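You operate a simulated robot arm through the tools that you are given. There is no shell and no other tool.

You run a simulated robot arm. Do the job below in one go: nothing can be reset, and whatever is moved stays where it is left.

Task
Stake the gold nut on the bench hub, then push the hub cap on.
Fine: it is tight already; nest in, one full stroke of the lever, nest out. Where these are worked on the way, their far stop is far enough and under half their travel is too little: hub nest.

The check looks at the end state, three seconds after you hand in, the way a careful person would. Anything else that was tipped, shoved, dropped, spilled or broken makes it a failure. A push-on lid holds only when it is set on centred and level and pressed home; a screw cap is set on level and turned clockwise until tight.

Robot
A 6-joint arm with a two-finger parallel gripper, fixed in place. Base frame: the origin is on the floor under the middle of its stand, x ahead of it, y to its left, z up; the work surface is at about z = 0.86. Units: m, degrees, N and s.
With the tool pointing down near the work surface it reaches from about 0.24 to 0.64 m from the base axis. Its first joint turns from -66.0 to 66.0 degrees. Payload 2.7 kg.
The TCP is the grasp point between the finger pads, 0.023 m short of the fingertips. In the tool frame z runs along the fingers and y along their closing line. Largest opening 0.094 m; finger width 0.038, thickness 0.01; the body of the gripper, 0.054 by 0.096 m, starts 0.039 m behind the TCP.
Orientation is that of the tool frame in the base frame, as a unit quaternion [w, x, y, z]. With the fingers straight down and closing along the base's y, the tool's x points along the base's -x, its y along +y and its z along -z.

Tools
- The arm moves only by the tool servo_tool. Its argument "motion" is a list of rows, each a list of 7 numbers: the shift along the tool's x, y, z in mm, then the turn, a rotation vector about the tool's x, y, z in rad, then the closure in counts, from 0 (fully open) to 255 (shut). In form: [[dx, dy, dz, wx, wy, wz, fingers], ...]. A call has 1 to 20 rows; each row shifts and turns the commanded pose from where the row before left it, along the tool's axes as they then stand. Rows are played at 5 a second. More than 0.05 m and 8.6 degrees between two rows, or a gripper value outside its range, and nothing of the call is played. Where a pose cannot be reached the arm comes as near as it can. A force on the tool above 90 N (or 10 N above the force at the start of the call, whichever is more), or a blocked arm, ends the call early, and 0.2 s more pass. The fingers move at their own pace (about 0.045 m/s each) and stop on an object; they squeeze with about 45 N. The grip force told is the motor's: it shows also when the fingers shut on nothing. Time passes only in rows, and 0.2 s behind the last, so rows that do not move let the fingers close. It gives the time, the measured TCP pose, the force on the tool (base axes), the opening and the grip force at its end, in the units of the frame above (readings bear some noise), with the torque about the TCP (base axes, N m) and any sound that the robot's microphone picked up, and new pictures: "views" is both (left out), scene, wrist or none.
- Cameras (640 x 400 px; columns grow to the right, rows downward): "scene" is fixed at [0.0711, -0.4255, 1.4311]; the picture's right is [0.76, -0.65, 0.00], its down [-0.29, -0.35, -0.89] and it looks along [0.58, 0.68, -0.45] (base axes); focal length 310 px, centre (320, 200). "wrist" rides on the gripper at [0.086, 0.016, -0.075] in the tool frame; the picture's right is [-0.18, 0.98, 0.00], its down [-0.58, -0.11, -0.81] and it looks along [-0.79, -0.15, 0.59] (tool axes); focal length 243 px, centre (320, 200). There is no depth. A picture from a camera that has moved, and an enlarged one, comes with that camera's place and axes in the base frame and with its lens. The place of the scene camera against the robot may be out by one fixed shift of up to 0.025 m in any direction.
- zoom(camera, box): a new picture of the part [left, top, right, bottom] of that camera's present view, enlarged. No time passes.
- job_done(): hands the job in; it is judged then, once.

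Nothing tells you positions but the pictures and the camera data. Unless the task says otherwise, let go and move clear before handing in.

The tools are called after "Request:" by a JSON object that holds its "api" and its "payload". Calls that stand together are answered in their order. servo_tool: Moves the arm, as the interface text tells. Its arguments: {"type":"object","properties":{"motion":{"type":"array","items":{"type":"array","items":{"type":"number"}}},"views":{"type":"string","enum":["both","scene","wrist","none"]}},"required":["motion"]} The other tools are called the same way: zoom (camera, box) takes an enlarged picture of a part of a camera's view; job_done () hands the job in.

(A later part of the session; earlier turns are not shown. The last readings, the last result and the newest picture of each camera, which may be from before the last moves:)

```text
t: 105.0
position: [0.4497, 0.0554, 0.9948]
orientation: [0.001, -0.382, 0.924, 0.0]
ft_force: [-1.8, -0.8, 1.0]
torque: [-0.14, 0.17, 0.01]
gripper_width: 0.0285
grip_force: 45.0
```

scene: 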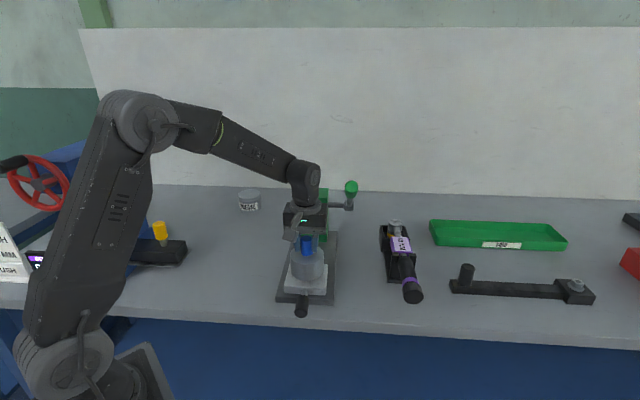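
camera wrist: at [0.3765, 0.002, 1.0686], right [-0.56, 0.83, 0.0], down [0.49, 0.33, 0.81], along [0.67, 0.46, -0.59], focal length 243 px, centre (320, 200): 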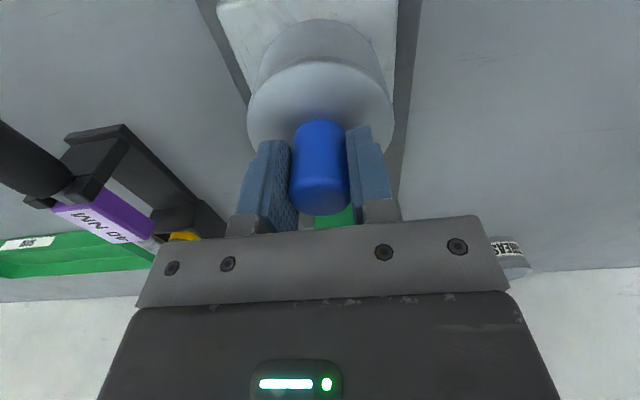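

Request:
{"api": "servo_tool", "payload": {"motion": [[2.5, 0, 0, 0, 0, 0, 255], [2, 0, 0, 0, 0, 0, 255], [1, 0, 0, 0, 0, 0, 255], [0, 0, 0, 0, 0, 0, 255], [0, 0, 0, 0, 0, 0, 255]], "views": "none"}}

Request:
{"api": "servo_tool", "payload": {"motion": [[-2.5, 0, 0, 0, 0, 0, 255], [0, 0, 0, 0, 0, 0, 255], [0, 0, 0, 0, 0, 0, 255]], "views": "none"}}

Request:
{"api": "servo_tool", "payload": {"motion": [[0, 1, 0, 0, 0, 0, 255], [0, 0, 0, 0, 0, 0, 255], [0, 0, 0, 0, 0, 0, 255]], "views": "none"}}

Request:
{"api": "servo_tool", "payload": {"motion": [[0, 1, 0, 0, 0, 0, 255], [0, 0, 0, 0, 0, 0, 255], [0, 0, 0, 0, 0, 0, 255]], "views": "none"}}

```text
t: 106.2
position: [0.4478, 0.0499, 0.9948]
orientation: [0.001, -0.383, 0.924, -0.001]
ft_force: [5.0, 5.0, -2.6]
torque: [0.27, -0.31, 0.0]
gripper_width: 0.0288
grip_force: 45.0
```

```text
t: 107.0
position: [0.4474, 0.0524, 0.9953]
orientation: [0.0, -0.383, 0.924, -0.001]
ft_force: [0.2, 0.0, -1.7]
torque: [0.0, 0.02, 0.04]
gripper_width: 0.0285
grip_force: 45.5
```

```text
t: 107.8
position: [0.447, 0.053, 0.9947]
orientation: [0.001, -0.382, 0.924, -0.001]
ft_force: [0.2, -0.8, -1.0]
torque: [0.02, 0.02, 0.0]
gripper_width: 0.0282
grip_force: 44.8
```

```text
t: 108.6
position: [0.4469, 0.0533, 0.9945]
orientation: [0.001, -0.383, 0.924, -0.001]
ft_force: [2.8, -3.3, -2.3]
torque: [-0.29, -0.22, -0.01]
gripper_width: 0.0285
grip_force: 45.0
```

Request:
{"api": "servo_tool", "payload": {"motion": [[0, -3, 0, 0, 0, 0, 255], [0, 0, 0, 0, 0, 0, 255], [0, 0, 0, 0, 0, 0, 255]], "views": "none"}}

Request:
{"api": "servo_tool", "payload": {"motion": [[0, -1, 0, 0, 0, 0, 255], [0, 0, 0, 0, 0, 0, 255], [0, 0, 0, 0, 0, 0, 255]], "views": "none"}}

Request:
{"api": "servo_tool", "payload": {"motion": [[0, -0.7, 0, 0, 0, 0, 255], [0, 0, 0, 0, 0, 0, 255], [0, 0, 0, 0, 0, 0, 255]], "views": "none"}}

```text
t: 109.4
position: [0.4487, 0.0517, 0.9947]
orientation: [0.002, -0.383, 0.924, -0.001]
ft_force: [0.5, -0.4, -0.8]
torque: [0.0, -0.05, 0.04]
gripper_width: 0.0287
grip_force: 44.9
```

```text
t: 110.2
position: [0.4507, 0.0495, 0.9939]
orientation: [0.0, -0.382, 0.924, 0.0]
ft_force: [-2.3, 3.5, -0.6]
torque: [0.29, 0.16, -0.03]
gripper_width: 0.0285
grip_force: 45.3
```

```text
t: 111.0
position: [0.4494, 0.0511, 0.995]
orientation: [0.0, -0.383, 0.924, 0.0]
ft_force: [-5.9, 5.5, -1.4]
torque: [0.42, 0.46, 0.0]
gripper_width: 0.0285
grip_force: 45.1
```

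Clearance is ±1.5 mm, and I now have the true centre. I'll re-centre, lower to contact, then press while compensating for the arm's drift and tilt under load.

Request:
{"api": "servo_tool", "payload": {"motion": [[0, 2.7, 0, 0, 0, 0, 255], [0, 0, 0, 0, 0, 0, 255], [0, 0, 1, 0, 0, 0, 255], [0, 0, 1, 0, 0, 0, 255], [0, 0, 0, 0, 0, 0, 255], [0, 0, 0, 0, 0, 0, 255]], "views": "none"}}

```text
t: 112.4
position: [0.4479, 0.0507, 0.9944]
orientation: [0.001, -0.383, 0.924, 0.0]
ft_force: [0.0, 0.3, 0.4]
torque: [0.01, 0.08, 0.01]
gripper_width: 0.0284
grip_force: 44.8
```

Request:
{"api": "servo_tool", "payload": {"motion": [[0.5, 0, 1, 0, 0.003, 0, 255], [0, 0, 0, 0, 0, 0, 255], [0, 0, 0, 0, 0, 0, 255]], "views": "none"}}

Request:
{"api": "servo_tool", "payload": {"motion": [[0.5, 0, 1, -0.002, 0.003, 0, 255], [0, 0, 0, 0, 0, 0, 255], [0, 0, 0, 0, 0, 0, 255]], "views": "none"}}

Request:
{"api": "servo_tool", "payload": {"motion": [[0.5, 0, 1, -0.002, 0.003, 0, 255], [0, 0, 0, 0, 0, 0, 255], [0, 0, 0, 0, 0, 0, 255]], "views": "none"}}

```text
t: 113.2
position: [0.4482, 0.0515, 0.9931]
orientation: [0.001, -0.383, 0.924, -0.001]
ft_force: [-3.1, 3.3, 15.6]
torque: [0.32, 0.06, -0.02]
gripper_width: 0.0284
grip_force: 45.1
```

```text
t: 114.0
position: [0.4482, 0.0511, 0.9918]
orientation: [0.0, -0.383, 0.924, -0.001]
ft_force: [-2.3, 10.1, 29.0]
torque: [0.44, 0.04, 0.03]
gripper_width: 0.0287
grip_force: 44.5
```

```text
t: 114.8
position: [0.449, 0.0521, 0.9933]
orientation: [0.001, -0.382, 0.924, -0.001]
ft_force: [-0.3, 11.7, 31.7]
torque: [0.56, -0.21, 0.04]
gripper_width: 0.0284
grip_force: 45.0
```

Request:
{"api": "servo_tool", "payload": {"motion": [[-0.8, 1, 0.5, 0, 0, 0, 255], [0, 0, 0, 0, 0, 0, 255], [0, 0, 0, 0, 0, 0, 255]], "views": "none"}}

Request:
{"api": "servo_tool", "payload": {"motion": [[0, 0.3, 1, -0.002, 0.001, 0, 255], [0, 0, 0, 0, 0, 0, 255], [0, 0, 0, 0, 0, 0, 255]], "views": "none"}}

```text
t: 115.6
position: [0.4476, 0.0522, 0.9925]
orientation: [0.0, -0.383, 0.924, -0.001]
ft_force: [1.5, -0.9, 35.4]
torque: [0.08, 0.04, -0.05]
gripper_width: 0.0284
grip_force: 45.5
```

```text
t: 116.4
position: [0.4482, 0.052, 0.9924]
orientation: [0.0, -0.383, 0.924, 0.0]
ft_force: [4.2, -8.8, 37.6]
torque: [-0.25, 0.16, -0.01]
gripper_width: 0.0284
grip_force: 45.1
```

Request:
{"api": "servo_tool", "payload": {"motion": [[0, -0.5, -2, 0, 0, 0, 255], [0, 0, -2, 0, 0, 0, 255], [0, 0, -1, 0, 0, 0, 255], [0, 0, 0, 0, 0, 0, 255], [0, 0, 0, 0, 0, 0, 255]], "views": "none"}}

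```text
t: 117.6
position: [0.4487, 0.0518, 0.9917]
orientation: [-0.004, -0.383, 0.924, 0.0]
ft_force: [24.0, -7.7, -11.4]
torque: [0.11, -0.62, -0.05]
gripper_width: 0.0288
grip_force: 45.3
```

The cap now resists lifting (−11 N with no movement), so it has seated. I'll relieve the side load and release.

Request:
{"api": "servo_tool", "payload": {"motion": [[-1, -2, 1, 0, 0, 0, 255], [0, 0, 0, 0, 0, 0, 255], [0, 0, 0, 0, 0, 0, 255]], "views": "none"}}

```text
t: 118.4
position: [0.4485, 0.0526, 0.9917]
orientation: [-0.007, -0.383, 0.924, 0.001]
ft_force: [-0.9, 0.5, 2.6]
torque: [-0.04, -0.75, 0.06]
gripper_width: 0.0283
grip_force: 44.9
```

Request:
{"api": "servo_tool", "payload": {"motion": [[0, 0, 0, 0.006, -0.01, 0, 255], [0, 0, 0, 0, 0, 0, 255], [0, 0, 0, 0, 0, 0, 120], [0, 0, 0, 0, 0, 0, 30], [0, 0, 0, 0, 0, 0, 0], [0, 0, 0, 0, 0, 0, 0], [0, 0, -15, 0, 0, 0, 0], [0, 0, -25, 0, 0, 0, 0], [0, 0, -25, 0, 0, 0, 0], [0, 0, 0, 0, 0, 0, 0], [0, 0, 0, 0, 0, 0, 0]]}}

Request:
{"api": "zoom", "payload": {"camera": "scene", "box": [284, 236, 344, 286]}}

Request:
{"api": "zoom", "payload": {"camera": "scene", "box": [294, 268, 326, 288]}}

Request:
{"api": "zoom", "payload": {"camera": "wrist", "box": [230, 0, 410, 150]}}

```text
t: 120.8
position: [0.4497, 0.0512, 1.0591]
orientation: [0.001, -0.383, 0.924, -0.001]
ft_force: [-0.2, -0.2, 0.4]
torque: [0.0, 0.02, 0.02]
gripper_width: 0.0941
grip_force: 0.1
camera wrist: at [0.3771, 0.0017, 1.1338], right [-0.56, 0.83, 0.0], down [0.49, 0.33, 0.81], along [0.67, 0.46, -0.59], focal length 243 px, centre (320, 200)
```

scene: 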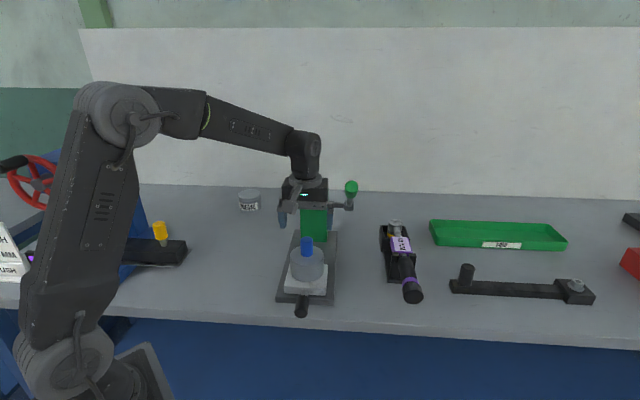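
wrist: 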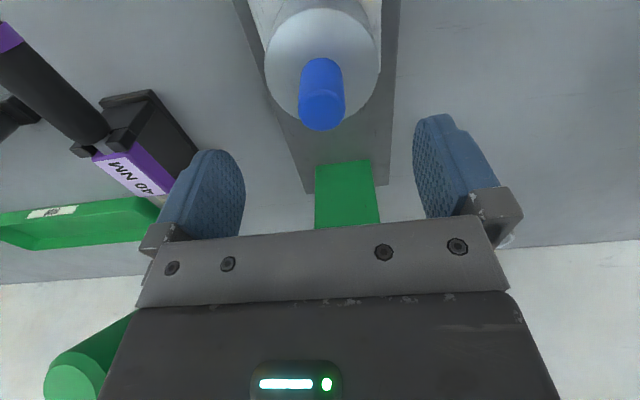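

```text
8.00 times, centred on (314, 261) of scene
camera zoom: at [0.0711, -0.4255, 1.4311], right [0.76, -0.65, 0.0], down [-0.29, -0.35, -0.89], along [0.58, 0.68, -0.45], focal length 2476 px, centre (368, -288)
```

zoom: 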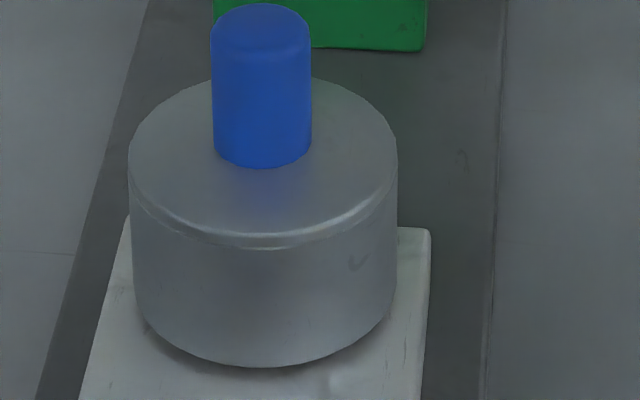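

```text
16.00 times, centred on (310, 278) of scene
camera zoom: at [0.0711, -0.4255, 1.4311], right [0.76, -0.65, 0.0], down [-0.29, -0.35, -0.89], along [0.58, 0.68, -0.45], focal length 4952 px, centre (480, -1048)
```

zoom: 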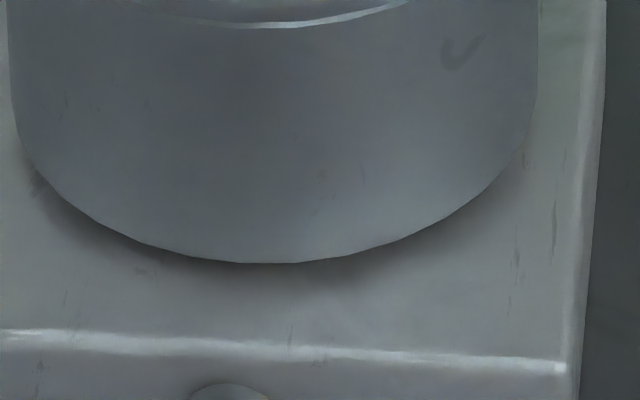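

```text
2.67 times, centred on (320, 75) of wrist
camera zoom: at [0.3771, 0.0017, 1.1338], right [-0.56, 0.83, 0.0], down [0.49, 0.33, 0.81], along [0.67, 0.46, -0.59], focal length 647 px, centre (320, 533)
```

zoom: 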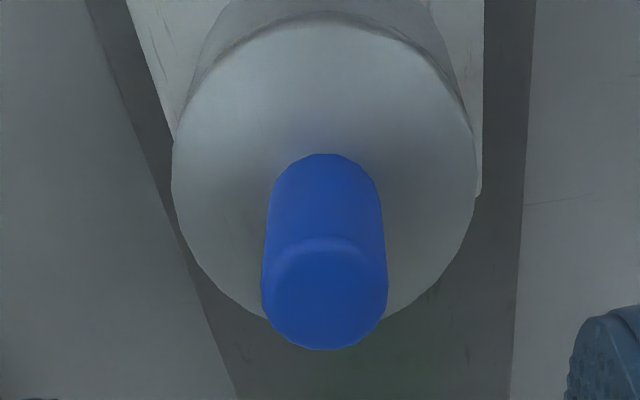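

The cap sits level and centred. I'll repeat the gentle pull check cleanly (no side load) to be certain it's held.

Request:
{"api": "servo_tool", "payload": {"motion": [[0, 0.8, 20, 0, 0, 0, 0], [0, 0, 20, 0, 0, 0, 0], [0, 0, 20, 0, 0, 0, 0], [0, 0, 6, 0, 0, 0, 0], [0, 0, 0, 0, 0, 0, 0], [0, 0, 0, 0, 0, 0, 120], [0, 0, 0, 0, 0, 0, 200], [0, 0, 0, 0, 0, 0, 255], [0, 0, 0, 0, 0, 0, 255], [0, 0, 0, 0, 0, 0, 255]], "views": "none"}}

Request:
{"api": "servo_tool", "payload": {"motion": [[0, 0, -0.7, 0, 0, 0, 255], [0, 0, -0.7, 0, 0, 0, 255], [0, 0, 0, 0, 0, 0, 255], [0, 0, 0, 0, 0, 0, 255]], "views": "none"}}

```text
t: 123.0
position: [0.4474, 0.0523, 0.991]
orientation: [0.001, -0.383, 0.924, -0.001]
ft_force: [0.0, 0.6, 0.5]
torque: [0.06, 0.06, -0.01]
gripper_width: 0.0285
grip_force: 45.4
```

```text
t: 124.0
position: [0.4476, 0.0517, 0.9932]
orientation: [0.001, -0.384, 0.924, 0.0]
ft_force: [-0.4, -0.4, -0.5]
torque: [-0.03, -0.04, 0.0]
gripper_width: 0.0287
grip_force: 45.3
```

Request:
{"api": "servo_tool", "payload": {"motion": [[0, 0, -1, 0, 0, 0, 255], [0, 0, 0, 0, 0, 0, 255], [0, 0, 0, 0, 0, 0, 255]], "views": "none"}}

Request:
{"api": "zoom", "payload": {"camera": "scene", "box": [284, 236, 344, 286]}}

Request:
{"api": "zoom", "payload": {"camera": "scene", "box": [294, 268, 326, 288]}}

```text
t: 124.8
position: [0.4488, 0.0519, 0.9939]
orientation: [0.001, -0.383, 0.924, 0.0]
ft_force: [-0.1, 0.7, -1.2]
torque: [-0.03, -0.01, 0.01]
gripper_width: 0.0289
grip_force: 44.8
```

```text
8.00 times, centred on (314, 261) of scene
camera zoom: at [0.0711, -0.4255, 1.4311], right [0.76, -0.65, 0.0], down [-0.29, -0.35, -0.89], along [0.58, 0.68, -0.45], focal length 2476 px, centre (368, -288)
```

zoom: 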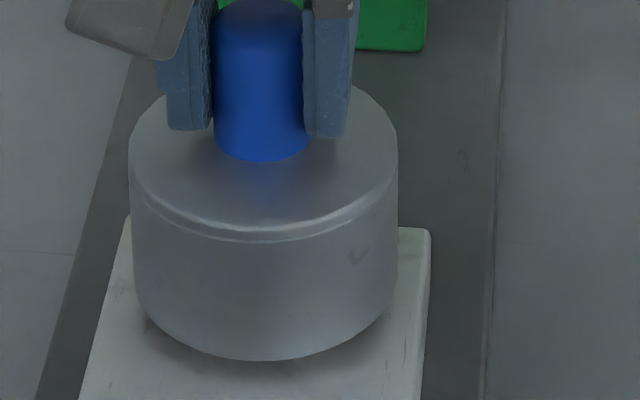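

```text
16.00 times, centred on (310, 278) of scene
camera zoom: at [0.0711, -0.4255, 1.4311], right [0.76, -0.65, 0.0], down [-0.29, -0.35, -0.89], along [0.58, 0.68, -0.45], focal length 4952 px, centre (480, -1048)
```

zoom: 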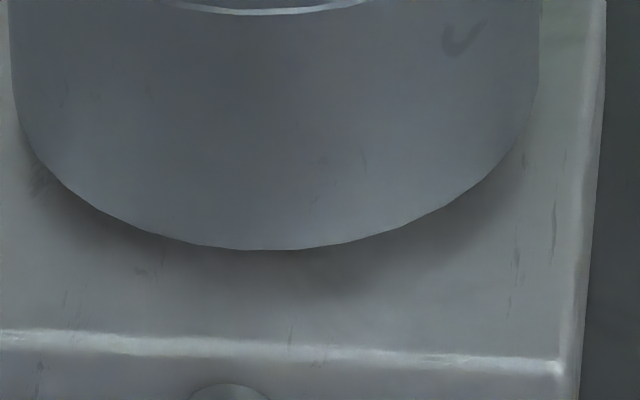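

It still lifts freely. A better way to press is to grip the knob low, with the fingertips right on the cap's top face, so the push goes straight down, level and centred. I'll set it down and re-grip lower.

Request:
{"api": "servo_tool", "payload": {"motion": [[0.3, 0.4, 1.2, 0, 0, 0, 255], [0, 0, 1.2, 0, 0, 0, 255], [0, 0, 0, 0, 0, 0, 255], [0, 0, 0, 0, 0, 0, 150], [0, 0, 0, 0, 0, 0, 120], [0, 0, 2, 0, 0, 0, 120], [0, 0, 2, 0, 0, 0, 120], [0, 0, 0, 0, 0, 0, 120], [0, 0, 0, 0, 0, 0, 255], [0, 0, 0, 0, 0, 0, 255], [0, 0, 0, 0, 0, 0, 255], [0, 0, 0, 0, 0, 0, 255]]}}

Request:
{"api": "zoom", "payload": {"camera": "scene", "box": [274, 216, 344, 286]}}

```text
t: 127.4
position: [0.4482, 0.0523, 0.9862]
orientation: [0.0, -0.382, 0.924, 0.0]
ft_force: [-1.4, 1.0, -0.1]
torque: [0.02, -0.01, 0.0]
gripper_width: 0.0285
grip_force: 45.2
camera wrist: at [0.3757, 0.0019, 1.0627], right [-0.56, 0.83, 0.0], down [0.49, 0.33, 0.81], along [0.67, 0.46, -0.59], focal length 243 px, centre (320, 200)
```

scene: 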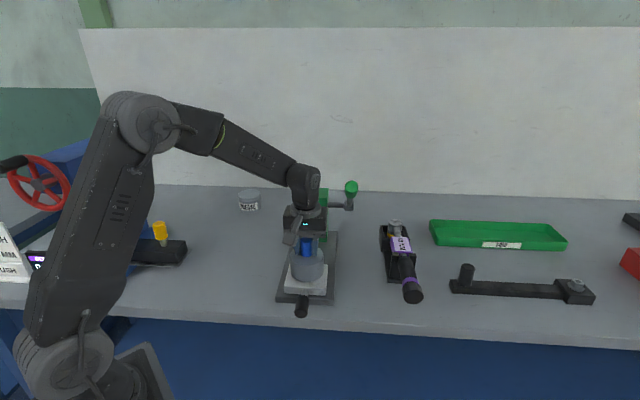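
wrist: 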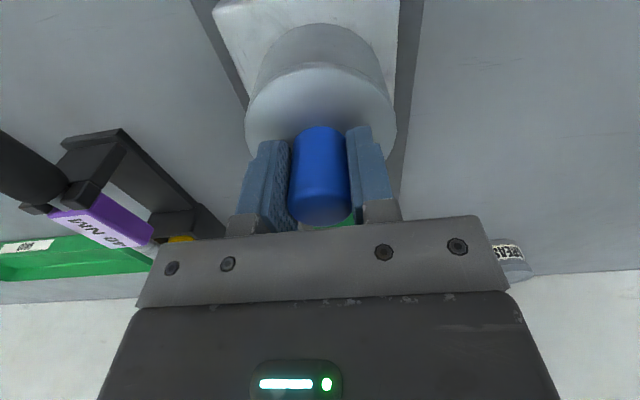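

```text
5.71 times, centred on (309, 251) of scene
camera zoom: at [0.071, -0.4255, 1.4311], right [0.76, -0.65, 0.0], down [-0.29, -0.35, -0.89], along [0.58, 0.68, -0.45], focal length 1768 px, centre (383, -91)
```

zoom: 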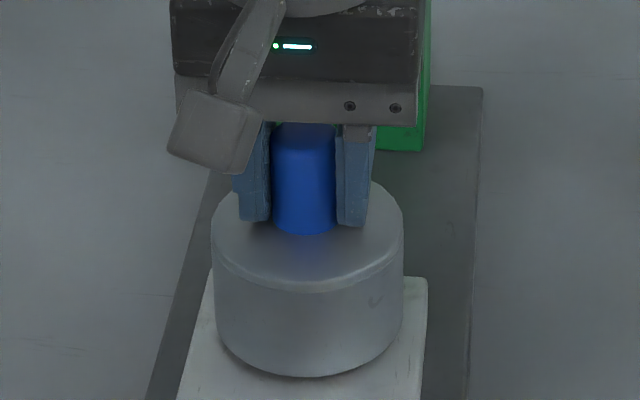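

Request:
{"api": "servo_tool", "payload": {"motion": [[0, 0, -1.5, 0, 0, 0, 255], [0, 0, -1.5, 0, 0, 0, 255], [2, 0, 0, 0, 0, 0, 255], [0, 0, 0, 0, 0, 0, 255], [0, 0, 0, 0, 0, 0, 255]], "views": "none"}}

Request:
{"api": "servo_tool", "payload": {"motion": [[1, 0, 0, 0, 0, 0, 255], [0, 0, 0, 0, 0, 0, 255], [0, 0, 0, 0, 0, 0, 255]], "views": "none"}}

Request:
{"api": "servo_tool", "payload": {"motion": [[-3, 2, 0, 0, 0, 0, 255], [0, 0, 0, 0, 0, 0, 255], [0, 0, 0, 0, 0, 0, 255]], "views": "none"}}

Request:
{"api": "servo_tool", "payload": {"motion": [[0, -4, 0, 0, 0, 0, 255], [0, 0, 0, 0, 0, 0, 255], [0, 0, 0, 0, 0, 0, 255]], "views": "none"}}

```text
t: 128.6
position: [0.448, 0.0509, 0.9905]
orientation: [0.002, -0.383, 0.924, -0.002]
ft_force: [2.2, 1.3, 0.0]
torque: [0.22, -0.11, -0.03]
gripper_width: 0.0289
grip_force: 45.1
```

```text
t: 129.4
position: [0.4459, 0.0509, 0.9898]
orientation: [0.002, -0.382, 0.924, 0.0]
ft_force: [5.3, 9.7, -0.7]
torque: [0.73, -0.46, -0.08]
gripper_width: 0.0289
grip_force: 44.7
```

```text
t: 130.2
position: [0.4462, 0.053, 0.9897]
orientation: [-0.001, -0.382, 0.924, -0.001]
ft_force: [0.4, -2.2, -1.5]
torque: [-0.22, -0.11, -0.02]
gripper_width: 0.0287
grip_force: 45.4
```

```text
t: 131.0
position: [0.4494, 0.0517, 0.9896]
orientation: [0.0, -0.383, 0.924, 0.0]
ft_force: [-4.3, 4.0, -0.8]
torque: [0.28, 0.22, -0.01]
gripper_width: 0.029
grip_force: 44.9
```

Centre re-found. Now lower to the seat and press firmly with drift compensation, watching that side forces stay near zero.

Request:
{"api": "servo_tool", "payload": {"motion": [[0.2, 2.2, 0, 0, 0, 0, 255], [0, 0, 0, 0, 0, 0, 255], [0, 0, 1.5, 0, 0, 0, 255], [0, 0, 1.2, 0, 0, 0, 255], [0.2, 0.28, 1, -0.0017, 0.0027, 0, 255], [0.2, 0.28, 1, -0.0017, 0.0027, 0, 255], [0, 0, 0, 0, 0, 0, 255], [0, 0, 0, 0, 0, 0, 255]], "views": "none"}}

Request:
{"api": "servo_tool", "payload": {"motion": [[0.2, 0.28, 1, -0.0017, 0.0027, 0, 255], [0.2, 0.28, 1, -0.0017, 0.0027, 0, 255], [0, 0, 0, 0, 0, 0, 255], [0, 0, 0, 0, 0, 0, 255]], "views": "none"}}

```text
t: 132.8
position: [0.4477, 0.0517, 0.9875]
orientation: [-0.001, -0.383, 0.924, -0.001]
ft_force: [-1.5, 1.0, 15.7]
torque: [0.2, -0.13, -0.05]
gripper_width: 0.0288
grip_force: 44.9
```

```text
t: 133.8
position: [0.4475, 0.0531, 0.9864]
orientation: [-0.001, -0.383, 0.924, -0.001]
ft_force: [0.7, -1.0, 35.1]
torque: [0.08, -0.19, 0.01]
gripper_width: 0.0289
grip_force: 44.7
```

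Request:
{"api": "servo_tool", "payload": {"motion": [[0.2, 0.28, 1, -0.0017, 0.0027, 0, 255], [0.2, 0.28, 1, -0.0017, 0.0027, 0, 255], [0, 0, 0, 0, 0, 0, 255], [0, 0, 0, 0, 0, 0, 255]], "views": "none"}}

Request:
{"api": "servo_tool", "payload": {"motion": [[0.2, 0.28, 1, -0.0017, 0.0027, 0, 255], [0.2, 0.28, 1, -0.0017, 0.0027, 0, 255], [0, 0, 0, 0, 0, 0, 255], [0, 0, 0, 0, 0, 0, 255]], "views": "none"}}

```text
t: 134.8
position: [0.4467, 0.0528, 0.9856]
orientation: [-0.004, -0.383, 0.924, 0.001]
ft_force: [1.1, -2.4, 38.9]
torque: [-0.1, -0.24, 0.02]
gripper_width: 0.0289
grip_force: 45.4
```

```text
t: 135.8
position: [0.4478, 0.0534, 0.9846]
orientation: [-0.005, -0.383, 0.924, 0.0]
ft_force: [6.9, -5.1, 38.2]
torque: [-0.07, -0.6, 0.0]
gripper_width: 0.0284
grip_force: 44.4
```

Request:
{"api": "zoom", "payload": {"camera": "scene", "box": [284, 236, 344, 286]}}

Request:
{"api": "zoom", "payload": {"camera": "scene", "box": [294, 268, 326, 288]}}

```text
8.00 times, centred on (314, 261) of scene
camera zoom: at [0.0707, -0.4257, 1.4311], right [0.76, -0.65, 0.0], down [-0.29, -0.35, -0.89], along [0.58, 0.68, -0.45], focal length 2476 px, centre (368, -288)
```

zoom: 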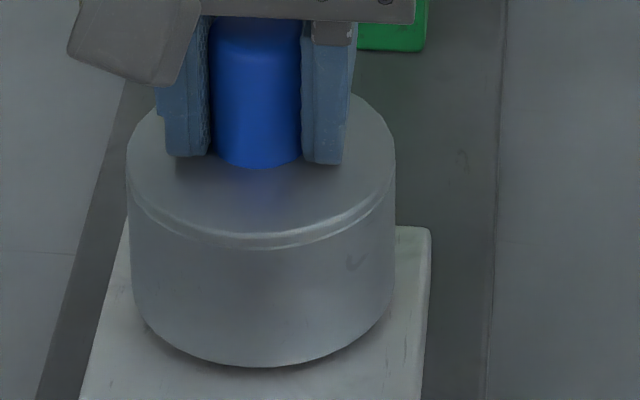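

```text
16.00 times, centred on (310, 278) of scene
camera zoom: at [0.0707, -0.4257, 1.4311], right [0.76, -0.65, 0.0], down [-0.29, -0.35, -0.89], along [0.58, 0.68, -0.45], focal length 4952 px, centre (480, -1048)
```

zoom: 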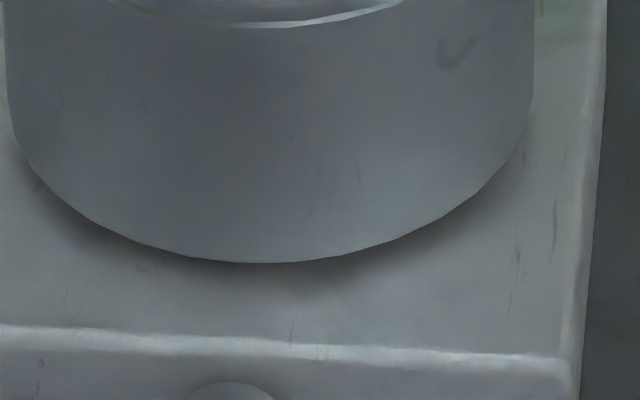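

Request:
{"api": "servo_tool", "payload": {"motion": [[0, 0, 1, 0, 0, 0, 255], [0, 0, 1, 0, 0, 0, 255], [0, 0, 0, 0, 0, 0, 255], [0, 0, 0, 0, 0, 0, 255]], "views": "none"}}

Request:
{"api": "servo_tool", "payload": {"motion": [[0, 0, 1, 0, 0, 0, 255], [0, 0, 1, 0, 0, 0, 255], [0, 0, 0, 0, 0, 0, 255], [0, 0, 0, 0, 0, 0, 255]], "views": "none"}}

```text
t: 136.8
position: [0.4469, 0.0529, 0.9827]
orientation: [-0.003, -0.383, 0.924, 0.0]
ft_force: [5.3, -8.6, 46.8]
torque: [-0.46, 0.02, -0.09]
gripper_width: 0.0289
grip_force: 44.8
```

```text
t: 137.8
position: [0.4494, 0.0535, 0.9833]
orientation: [-0.002, -0.384, 0.923, 0.0]
ft_force: [0.4, -3.2, 58.0]
torque: [-0.45, 0.45, 0.04]
gripper_width: 0.0286
grip_force: 45.0
```

Fingertips now bear on the cap face: 58 N with almost no side load. I'll take it up to about 80 N.

Request:
{"api": "servo_tool", "payload": {"motion": [[0.2, 0.28, 1, -0.0017, 0.0027, 0, 255], [0.2, 0.28, 1, -0.0017, 0.0027, 0, 255], [0, 0, 0, 0, 0, 0, 255], [0, 0, 0, 0, 0, 0, 255]], "views": "none"}}

Request:
{"api": "zoom", "payload": {"camera": "scene", "box": [294, 268, 326, 288]}}

```text
t: 138.8
position: [0.4489, 0.054, 0.9828]
orientation: [-0.002, -0.383, 0.924, -0.001]
ft_force: [2.5, -3.6, 63.8]
torque: [0.1, -0.26, 0.13]
gripper_width: 0.0288
grip_force: 45.0
```

```text
16.00 times, centred on (310, 278) of scene
camera zoom: at [0.0702, -0.4257, 1.4311], right [0.76, -0.65, 0.0], down [-0.29, -0.35, -0.89], along [0.58, 0.68, -0.45], focal length 4952 px, centre (480, -1048)
```

zoom: 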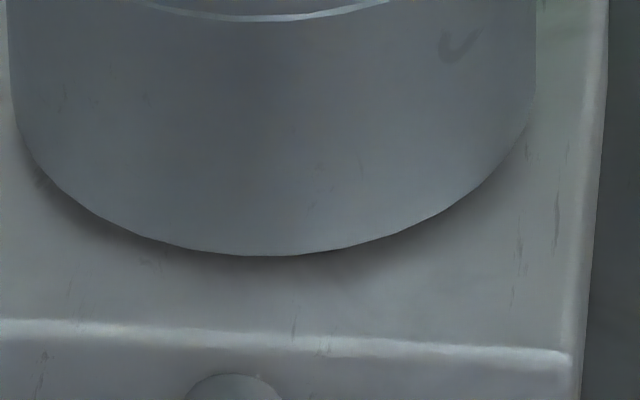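

Request:
{"api": "servo_tool", "payload": {"motion": [[0.2, 0.28, 1, -0.0017, 0.0027, 0, 255], [0.1, 0.14, 0.7, -0.001, 0.0015, 0, 255], [0, 0, 0, 0, 0, 0, 255], [0, 0, 0, 0, 0, 0, 255]], "views": "none"}}

```text
t: 139.8
position: [0.4496, 0.0543, 0.9835]
orientation: [-0.002, -0.384, 0.924, -0.001]
ft_force: [1.3, -2.9, 72.9]
torque: [0.11, -0.26, -0.01]
gripper_width: 0.0289
grip_force: 45.1
```

Pressed to 73 N, level and centred with almost no side force. I'll unload gradually and reverse the compensation, then check very gently whether it is held.

Request:
{"api": "servo_tool", "payload": {"motion": [[-0.6, -0.8, -1.8, 0.005, -0.0078, 0, 255], [-0.6, -0.8, -1.8, 0.005, -0.0078, 0, 255], [-0.6, -0.8, -1.8, 0.005, -0.0078, 0, 255], [-0.5, -0.8, -1.5, 0.0047, -0.0078, 0, 255], [0, 0, 0, 0, 0, 0, 255], [0, 0, 0, 0, 0, 0, 255]], "views": "none"}}

```text
t: 141.2
position: [0.4484, 0.0535, 0.9827]
orientation: [0.007, -0.383, 0.924, 0.0]
ft_force: [-8.6, 10.1, 49.1]
torque: [0.85, 1.74, 0.55]
gripper_width: 0.0289
grip_force: 45.0
```

Request:
{"api": "servo_tool", "payload": {"motion": [[0, 0, -1, 0, 0, 0, 255], [0, 0, -1, 0, 0, 0, 255], [0, 0, 0, 0, 0, 0, 255], [0, 0, 0, 0, 0, 0, 255]], "views": "none"}}

Request:
{"api": "servo_tool", "payload": {"motion": [[0, 0, -1, 0, 0, 0, 255], [0, 0, -1, 0, 0, 0, 255], [0, 0, 0, 0, 0, 0, 255], [0, 0, 0, 0, 0, 0, 255]], "views": "none"}}

```text
t: 142.2
position: [0.4484, 0.0523, 0.9839]
orientation: [0.004, -0.382, 0.924, 0.0]
ft_force: [-8.7, 13.5, 33.2]
torque: [1.69, -0.07, 0.03]
gripper_width: 0.0288
grip_force: 44.4
```

```text
t: 143.2
position: [0.4469, 0.0521, 0.9836]
orientation: [0.001, -0.382, 0.924, 0.0]
ft_force: [-3.2, 7.0, 21.0]
torque: [0.79, -0.37, -0.28]
gripper_width: 0.029
grip_force: 45.2
```

Request:
{"api": "servo_tool", "payload": {"motion": [[0, 0, -1, 0, 0, 0, 255], [0, 0, -1, 0, 0, 0, 255], [0, 0, 0, 0, 0, 0, 255], [0, 0, 0, 0, 0, 0, 255]], "views": "none"}}

Request:
{"api": "servo_tool", "payload": {"motion": [[0, 0, -0.8, 0, 0, 0, 255], [0, 0, 0, 0, 0, 0, 255], [0, 0, 0, 0, 0, 0, 255]], "views": "none"}}

Request:
{"api": "servo_tool", "payload": {"motion": [[0, 0, -0.8, 0, 0, 0, 255], [0, 0, 0, 0, 0, 0, 255], [0, 0, 0, 0, 0, 0, 255]], "views": "none"}}

```text
t: 144.2
position: [0.4478, 0.0519, 0.9844]
orientation: [0.0, -0.383, 0.924, 0.0]
ft_force: [7.4, 4.2, -10.4]
torque: [0.55, -0.73, -0.02]
gripper_width: 0.0286
grip_force: 44.4
```

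```text
t: 145.0
position: [0.4464, 0.0513, 0.9857]
orientation: [0.001, -0.383, 0.924, 0.001]
ft_force: [0.3, -0.6, -0.3]
torque: [0.01, -0.01, 0.02]
gripper_width: 0.0287
grip_force: 45.6
```

```text
t: 145.8
position: [0.4472, 0.0524, 0.986]
orientation: [0.002, -0.383, 0.924, 0.0]
ft_force: [0.5, -0.3, -0.6]
torque: [-0.02, -0.01, 0.01]
gripper_width: 0.0288
grip_force: 45.0
```

Useful finding: it did hold against about 10 N and then popped free with my extra lift. So it does snap on when pressed centred, and I must not pull on it again. I'll press it home once more the same way and then release without any upward pull.

Request:
{"api": "servo_tool", "payload": {"motion": [[0, 0, 1, 0, 0, 0, 255], [0, 0, 1, 0, 0, 0, 255], [0.2, 0.28, 1, -0.0017, 0.0027, 0, 255], [0.2, 0.28, 1, -0.0017, 0.0027, 0, 255], [0.2, 0.28, 1, -0.0017, 0.0027, 0, 255], [0, 0, 0, 0, 0, 0, 255], [0, 0, 0, 0, 0, 0, 255]], "views": "none"}}

Request:
{"api": "servo_tool", "payload": {"motion": [[0.2, 0.28, 1, -0.0017, 0.0027, 0, 255], [0.2, 0.28, 1, -0.0017, 0.0027, 0, 255], [0, 0, 0, 0, 0, 0, 255], [0, 0, 0, 0, 0, 0, 255]], "views": "none"}}

```text
t: 147.4
position: [0.4472, 0.0514, 0.9823]
orientation: [-0.001, -0.383, 0.924, 0.0]
ft_force: [0.3, -0.3, 25.6]
torque: [0.27, -0.31, -0.09]
gripper_width: 0.0285
grip_force: 44.5
```

```text
t: 148.4
position: [0.447, 0.0532, 0.9842]
orientation: [-0.001, -0.383, 0.924, 0.001]
ft_force: [0.9, -2.7, 39.1]
torque: [-0.01, -0.23, 0.0]
gripper_width: 0.0283
grip_force: 45.1
```

Request:
{"api": "servo_tool", "payload": {"motion": [[0.2, 0.28, 1, -0.0017, 0.0027, 0, 255], [0.2, 0.28, 1, -0.0017, 0.0027, 0, 255], [0, 0, 0, 0, 0, 0, 255], [0, 0, 0, 0, 0, 0, 255]], "views": "none"}}

Request:
{"api": "servo_tool", "payload": {"motion": [[0.15, 0.22, 1, -0.0017, 0.0025, 0, 255], [0.15, 0.22, 1, -0.0017, 0.0025, 0, 255], [0, 0, 0, 0, 0, 0, 255], [0, 0, 0, 0, 0, 0, 255]], "views": "none"}}

Request:
{"api": "servo_tool", "payload": {"motion": [[0.15, 0.22, 1, -0.0017, 0.0025, 0, 255], [0, 0, 0, 0, 0, 0, 255], [0, 0, 0, 0, 0, 0, 255]]}}

Request:
{"api": "zoom", "payload": {"camera": "scene", "box": [284, 236, 344, 286]}}

```text
t: 149.4
position: [0.4472, 0.054, 0.9822]
orientation: [-0.003, -0.383, 0.924, -0.001]
ft_force: [2.3, -5.0, 45.5]
torque: [0.02, -0.36, -0.01]
gripper_width: 0.0286
grip_force: 44.8
```

```text
t: 150.4
position: [0.449, 0.0529, 0.9837]
orientation: [-0.003, -0.382, 0.924, 0.0]
ft_force: [2.4, -5.0, 55.6]
torque: [0.0, -0.41, -0.16]
gripper_width: 0.0287
grip_force: 44.9
```

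```text
t: 151.2
position: [0.4485, 0.0545, 0.982]
orientation: [-0.002, -0.383, 0.924, 0.001]
ft_force: [2.2, -5.6, 59.4]
torque: [-0.03, -0.4, -0.11]
gripper_width: 0.0288
grip_force: 44.8
camera wrist: at [0.3768, 0.0031, 1.0596], right [-0.57, 0.82, 0.0], down [0.49, 0.34, 0.8], along [0.66, 0.46, -0.6], focal length 243 px, centre (320, 200)
```

scene: 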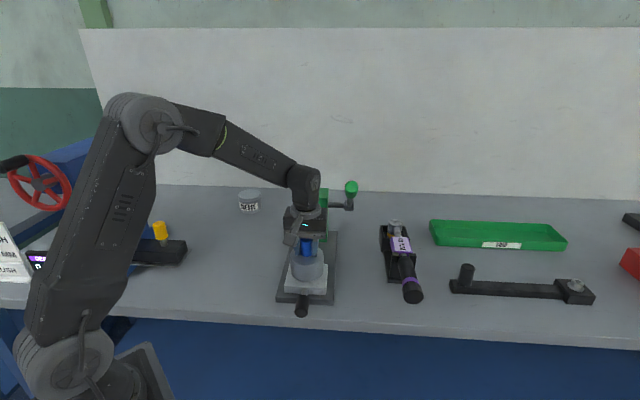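
wrist: 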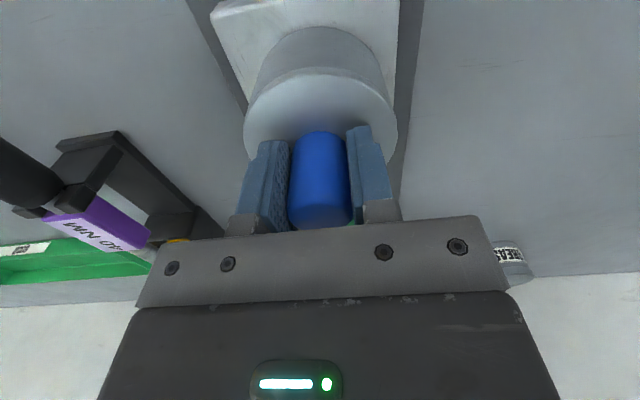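

```text
8.00 times, centred on (314, 261) of scene
camera zoom: at [0.0702, -0.4258, 1.4311], right [0.76, -0.65, 0.0], down [-0.29, -0.35, -0.89], along [0.58, 0.68, -0.45], focal length 2476 px, centre (368, -288)
```

zoom: 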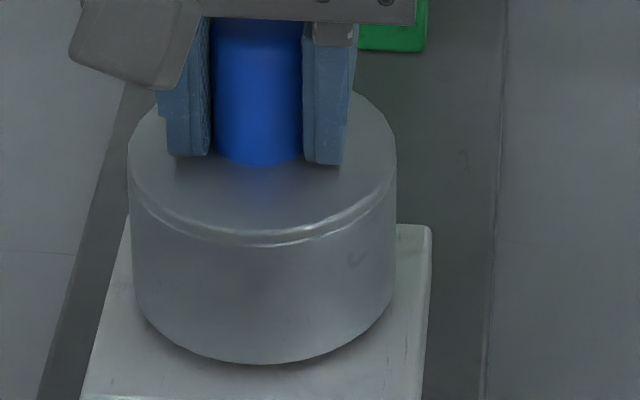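

Pressed to 60 N, level and centred. I'll unload by retracing the path step by step, stopping while there's still a slight downward force.

Request:
{"api": "servo_tool", "payload": {"motion": [[-0.15, -0.22, -1, 0.0017, -0.0025, 0, 255], [-0.15, -0.22, -1, 0.0017, -0.0025, 0, 255], [-0.15, -0.22, -1, 0.0017, -0.0025, 0, 255], [-0.2, -0.28, -1, 0.0017, -0.0027, 0, 255], [-0.2, -0.28, -1, 0.0017, -0.0027, 0, 255], [0, 0, 0, 0, 0, 0, 255], [0, 0, 0, 0, 0, 0, 255]], "views": "none"}}

Request:
{"api": "servo_tool", "payload": {"motion": [[-0.2, -0.28, -1, 0.0017, -0.0027, 0, 255], [-0.2, -0.28, -1, 0.0017, -0.0027, 0, 255], [0, 0, 0, 0, 0, 0, 255], [0, 0, 0, 0, 0, 0, 255]], "views": "none"}}

```text
t: 152.8
position: [0.4476, 0.0534, 0.9836]
orientation: [0.0, -0.383, 0.924, 0.001]
ft_force: [7.9, -5.3, 35.0]
torque: [-0.15, -0.23, 0.17]
gripper_width: 0.029
grip_force: 44.4
```

```text
t: 153.8
position: [0.4478, 0.052, 0.9833]
orientation: [-0.001, -0.383, 0.924, 0.001]
ft_force: [7.8, -4.4, 25.8]
torque: [-0.17, -0.24, 0.18]
gripper_width: 0.0287
grip_force: 45.4
```

Request:
{"api": "servo_tool", "payload": {"motion": [[-0.2, -0.28, -1, 0.0017, -0.0027, 0, 255], [0, 0, 0, 0, 0, 0, 255], [0, 0, 0, 0, 0, 0, 255]], "views": "none"}}

Request:
{"api": "servo_tool", "payload": {"motion": [[-0.2, -0.28, -0.8, 0.0017, -0.0027, 0, 255], [0, 0, 0, 0, 0, 0, 255], [0, 0, 0, 0, 0, 0, 255]], "views": "none"}}

```text
t: 154.6
position: [0.4476, 0.0526, 0.9828]
orientation: [-0.001, -0.382, 0.924, 0.0]
ft_force: [7.8, -1.8, 20.6]
torque: [-0.23, -0.03, 0.03]
gripper_width: 0.029
grip_force: 44.6
```

```text
t: 155.4
position: [0.4473, 0.0517, 0.9837]
orientation: [0.001, -0.383, 0.924, 0.0]
ft_force: [10.1, -4.1, 11.6]
torque: [-0.15, -0.03, -0.02]
gripper_width: 0.0287
grip_force: 45.3
```

Request:
{"api": "servo_tool", "payload": {"motion": [[-0.4, -0.9, -0.5, 0, 0, 0, 255], [0, 0, 0, 0, 0, 0, 255], [0, 0, 0, 0, 0, 0, 255]], "views": "none"}}

```text
t: 156.2
position: [0.4474, 0.0517, 0.9838]
orientation: [-0.001, -0.383, 0.924, 0.002]
ft_force: [-2.6, 2.4, 7.0]
torque: [0.34, -0.49, 0.0]
gripper_width: 0.029
grip_force: 45.7
```

Side-stiffness with almost no vertical load shows the cap is now firmly held (no free play). I'll ease off the rest and open the fingers.

Request:
{"api": "servo_tool", "payload": {"motion": [[0, 0, -0.4, 0, 0, 0, 255], [0, 0, 0, 0, 0, 0, 255], [0, 0, 0, 0, 0, 0, 200], [0, 0, 0, 0, 0, 0, 120], [0, 0, 0, 0, 0, 0, 0], [0, 0, 0, 0, 0, 0, 0], [0, 0, 0, 0, 0, 0, 0]]}}

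Request:
{"api": "zoom", "payload": {"camera": "scene", "box": [284, 236, 344, 286]}}

```text
t: 157.8
position: [0.4476, 0.0525, 0.9853]
orientation: [0.0, -0.383, 0.924, 0.0]
ft_force: [0.3, -0.4, 0.4]
torque: [0.03, 0.0, 0.0]
gripper_width: 0.0941
grip_force: 0.0
camera wrist: at [0.376, 0.0016, 1.0603], right [-0.56, 0.83, 0.0], down [0.49, 0.33, 0.81], along [0.66, 0.46, -0.59], focal length 243 px, centre (320, 200)
```

scene: 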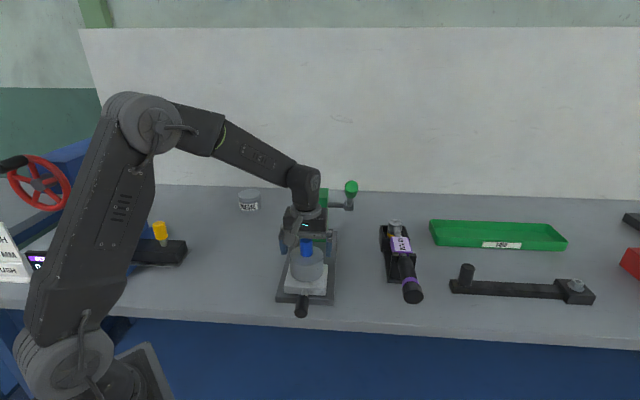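
wrist: 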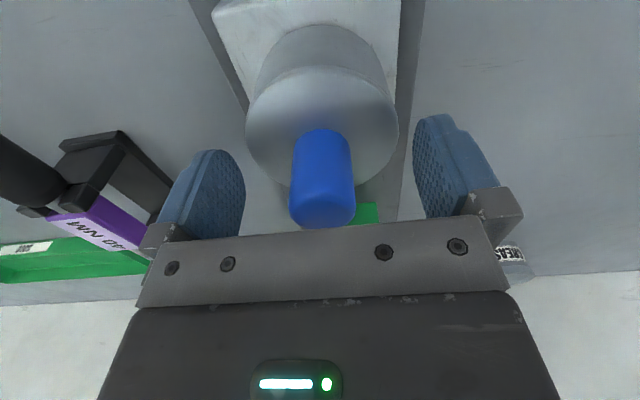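

```text
8.00 times, centred on (314, 261) of scene
camera zoom: at [0.0711, -0.4255, 1.4311], right [0.76, -0.65, 0.0], down [-0.29, -0.35, -0.89], along [0.58, 0.68, -0.45], focal length 2476 px, centre (368, -288)
```

zoom: 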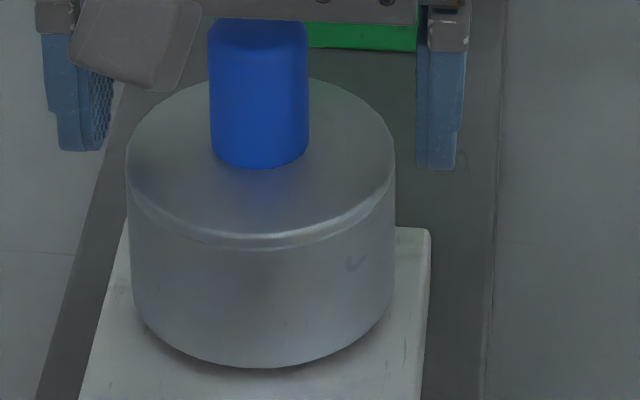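

The fingers are open and clear of the knob. I'll rise straight up and back away, then do a last check of the whole bench.

Request:
{"api": "servo_tool", "payload": {"motion": [[0, 0, -10, 0, 0, 0, 0], [0, 0, -20, 0, 0, 0, 0], [0, 0, -30, 0, 0, 0, 0], [0, 0, -35, 0, 0, 0, 0], [0, 0, -35, 0, 0, 0, 0], [25, 10, -30, 0, 0, 0, 0], [25, 15, -20, 0, 0, 0, 0], [25, 15, 0, 0, 0, 0, 0], [10, 10, 0, 0, 0, 0, 0], [0, 0, 0, 0, 0, 0, 0], [0, 0, 0, 0, 0, 0, 0]]}}

Request:
{"api": "zoom", "payload": {"camera": "scene", "box": [210, 160, 450, 330]}}

Request:
{"api": "zoom", "payload": {"camera": "scene", "box": [284, 236, 344, 286]}}

Request:
{"api": "zoom", "payload": {"camera": "wrist", "box": [220, 0, 420, 200]}}

```text
t: 160.2
position: [0.3535, 0.0275, 1.1645]
orientation: [0.0, -0.382, 0.924, 0.0]
ft_force: [-0.4, 0.3, -0.2]
torque: [0.0, 0.05, 0.02]
gripper_width: 0.094
grip_force: 0.0
camera wrist: at [0.2809, -0.0229, 1.2404], right [-0.56, 0.83, 0.0], down [0.49, 0.33, 0.81], along [0.66, 0.46, -0.59], focal length 243 px, centre (320, 200)
```

scene: 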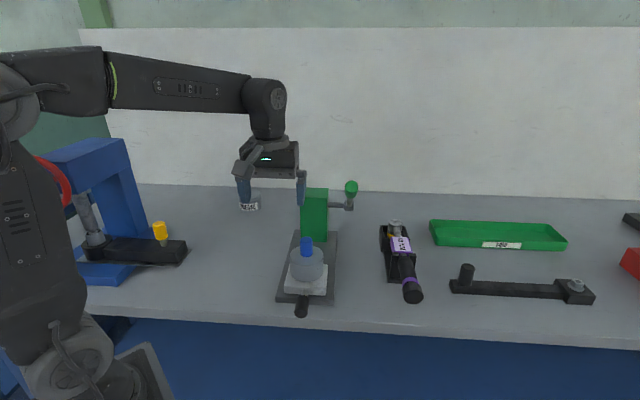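
wrist: 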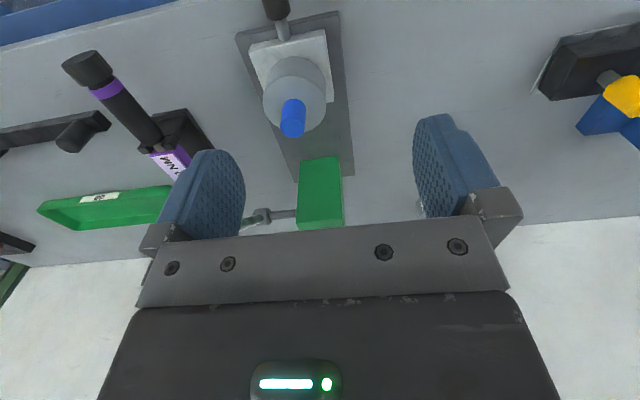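

```text
2.35 times, centred on (330, 245) of scene
camera zoom: at [0.071, -0.4255, 1.4311], right [0.76, -0.65, 0.0], down [-0.29, -0.35, -0.89], along [0.58, 0.68, -0.45], focal length 728 px, centre (296, 94)
```

zoom: 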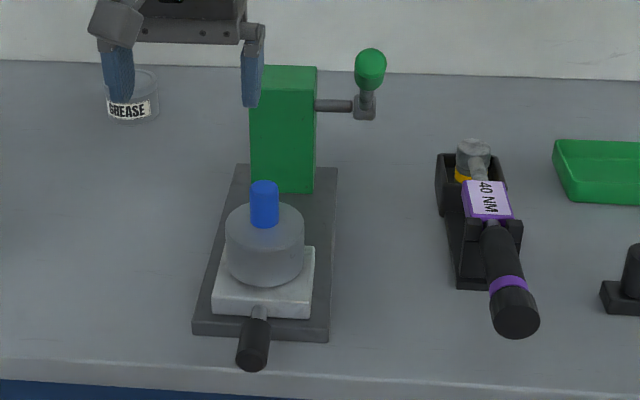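

```text
8.00 times, centred on (314, 261) of scene
camera zoom: at [0.071, -0.4255, 1.4311], right [0.76, -0.65, 0.0], down [-0.29, -0.35, -0.89], along [0.58, 0.68, -0.45], focal length 2476 px, centre (368, -288)
```

zoom: 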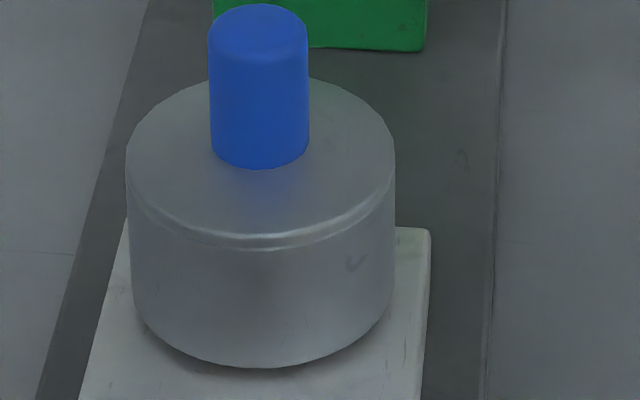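

```text
2.00 times, centred on (320, 100) of wrist
camera zoom: at [0.2809, -0.0229, 1.2404], right [-0.56, 0.83, 0.0], down [0.49, 0.33, 0.81], along [0.66, 0.46, -0.59], focal length 485 px, centre (320, 400)
```

zoom: 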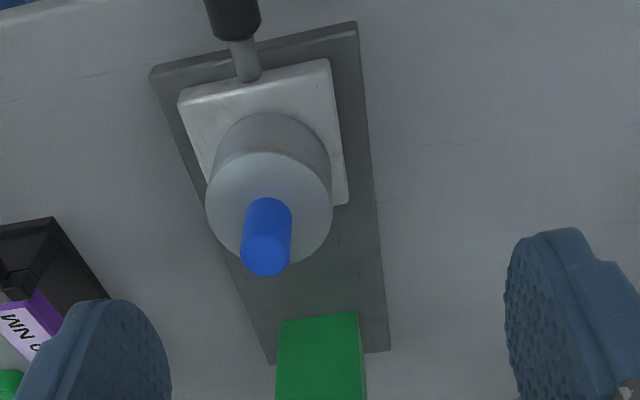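

Everything looks right: nest out, cap level on the hub, lever up, other items untouched. As a last verification I'll touch the knob very lightly from the side: a loose cap would shift at under 1 N, a held one won't.

Request:
{"api": "servo_tool", "payload": {"motion": [[-10, -10, 0, 0, 0, 0, 0], [-25, -15, 0, 0, 0, 0, 0], [-25, -15, 0, 0, 0, 0, 0], [-25, -10, 0, 0, 0, 0, 0], [0, 0, 40, 0, 0, 0, 0], [0, 0, 40, 0, 0, 0, 0], [0, 0, 40, 0, 0, 0, 0], [0, 0, 0, 0, 0, 0, 0], [0, 0, 0, 0, 0, 0, 0]], "views": "wrist"}}

Request:
{"api": "zoom", "payload": {"camera": "wrist", "box": [230, 0, 410, 150]}}

```text
t: 162.2
position: [0.4487, 0.0522, 1.0418]
orientation: [0.0, -0.382, 0.924, 0.001]
ft_force: [-0.2, 1.1, 0.2]
torque: [0.0, 0.01, -0.02]
gripper_width: 0.0939
grip_force: 0.1
camera wrist: at [0.3763, 0.0024, 1.1184], right [-0.56, 0.83, 0.0], down [0.49, 0.33, 0.81], along [0.66, 0.46, -0.59], focal length 243 px, centre (320, 200)
```

wrist: 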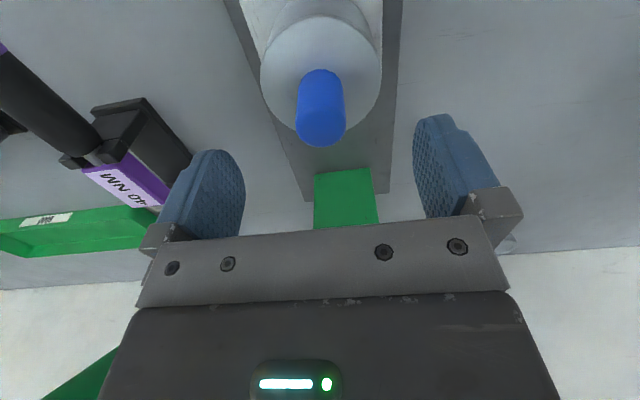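

```text
2.67 times, centred on (320, 75) of wrist
camera zoom: at [0.3763, 0.0024, 1.1184], right [-0.56, 0.83, 0.0], down [0.49, 0.33, 0.81], along [0.66, 0.46, -0.59], focal length 647 px, centre (320, 533)
```

zoom: 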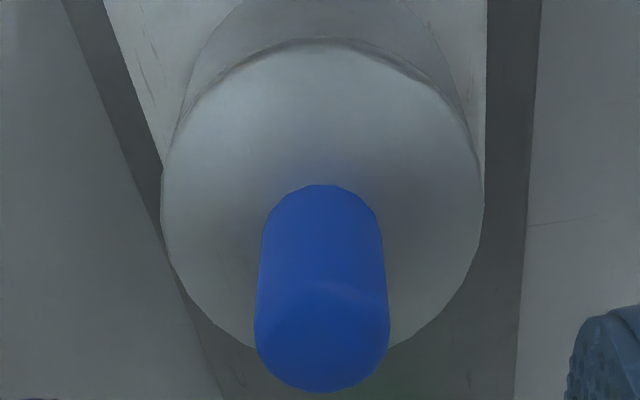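

Request:
{"api": "servo_tool", "payload": {"motion": [[0, 0, 20, 0, 0, 0, 0], [0, 0, 20, 0, 0, 0, 0], [0, 0, 8, 0, 0, 0, 0], [0, 0, 0, 0, 0, 0, 100], [0, 0, 0, 0, 0, 0, 150], [0, 0, 0, 0, 0, 0, 150], [0, 3, 0, 0, 0, 0, 150], [0, 0, 0, 0, 0, 0, 150], [0, 0, 0, 0, 0, 0, 150]], "views": "none"}}

Request:
{"api": "servo_tool", "payload": {"motion": [[0, 1, 0, 0, 0, 0, 150], [0, 0, 0, 0, 0, 0, 150], [0, 0, 0, 0, 0, 0, 150]], "views": "none"}}

```text
t: 164.2
position: [0.4464, 0.0543, 0.996]
orientation: [0.0, -0.383, 0.924, 0.0]
ft_force: [-0.6, -0.2, -0.1]
torque: [-0.01, 0.02, -0.01]
gripper_width: 0.0389
grip_force: 0.1
```

```text
t: 165.0
position: [0.4474, 0.055, 0.996]
orientation: [0.0, -0.383, 0.924, 0.0]
ft_force: [0.3, -0.1, -1.0]
torque: [0.0, 0.02, 0.01]
gripper_width: 0.0389
grip_force: 0.1
```

Request:
{"api": "servo_tool", "payload": {"motion": [[0, 0.5, 0, 0, 0, 0, 150], [0, 0, 0, 0, 0, 0, 150], [0, 0, 0, 0, 0, 0, 150]], "views": "none"}}

Request:
{"api": "servo_tool", "payload": {"motion": [[0, 0.4, 0, 0, 0, 0, 150], [0, 0, 0, 0, 0, 0, 150], [0, 0, 0, 0, 0, 0, 150]], "views": "none"}}

```text
t: 165.8
position: [0.4454, 0.0552, 0.9964]
orientation: [0.0, -0.384, 0.924, 0.0]
ft_force: [-1.3, -0.2, -0.4]
torque: [-0.01, 0.0, 0.0]
gripper_width: 0.039
grip_force: 0.0
```

```text
t: 166.6
position: [0.4453, 0.0558, 0.9961]
orientation: [0.0, -0.383, 0.924, 0.0]
ft_force: [-0.3, 0.2, -0.2]
torque: [0.01, -0.02, 0.0]
gripper_width: 0.0389
grip_force: 0.1
```

Request:
{"api": "servo_tool", "payload": {"motion": [[0, 0.4, 0, 0, 0, 0, 150], [0, 0, 0, 0, 0, 0, 150], [0, 0, 0, 0, 0, 0, 150]], "views": "none"}}

Request:
{"api": "zoom", "payload": {"camera": "wrist", "box": [240, 100, 400, 240]}}

```text
t: 167.4
position: [0.4447, 0.0566, 0.9959]
orientation: [0.0, -0.383, 0.924, 0.0]
ft_force: [0.7, -1.0, 0.1]
torque: [-0.03, 0.01, -0.02]
gripper_width: 0.0388
grip_force: 0.4
```

```text
2.86 times, centred on (320, 170) of wrist
camera zoom: at [0.3727, 0.0057, 1.0723], right [-0.56, 0.83, 0.0], down [0.49, 0.33, 0.81], along [0.66, 0.46, -0.59], focal length 693 px, centre (320, 286)
```

zoom: 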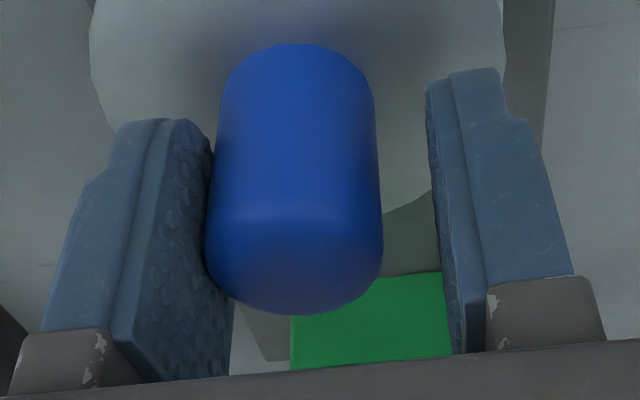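

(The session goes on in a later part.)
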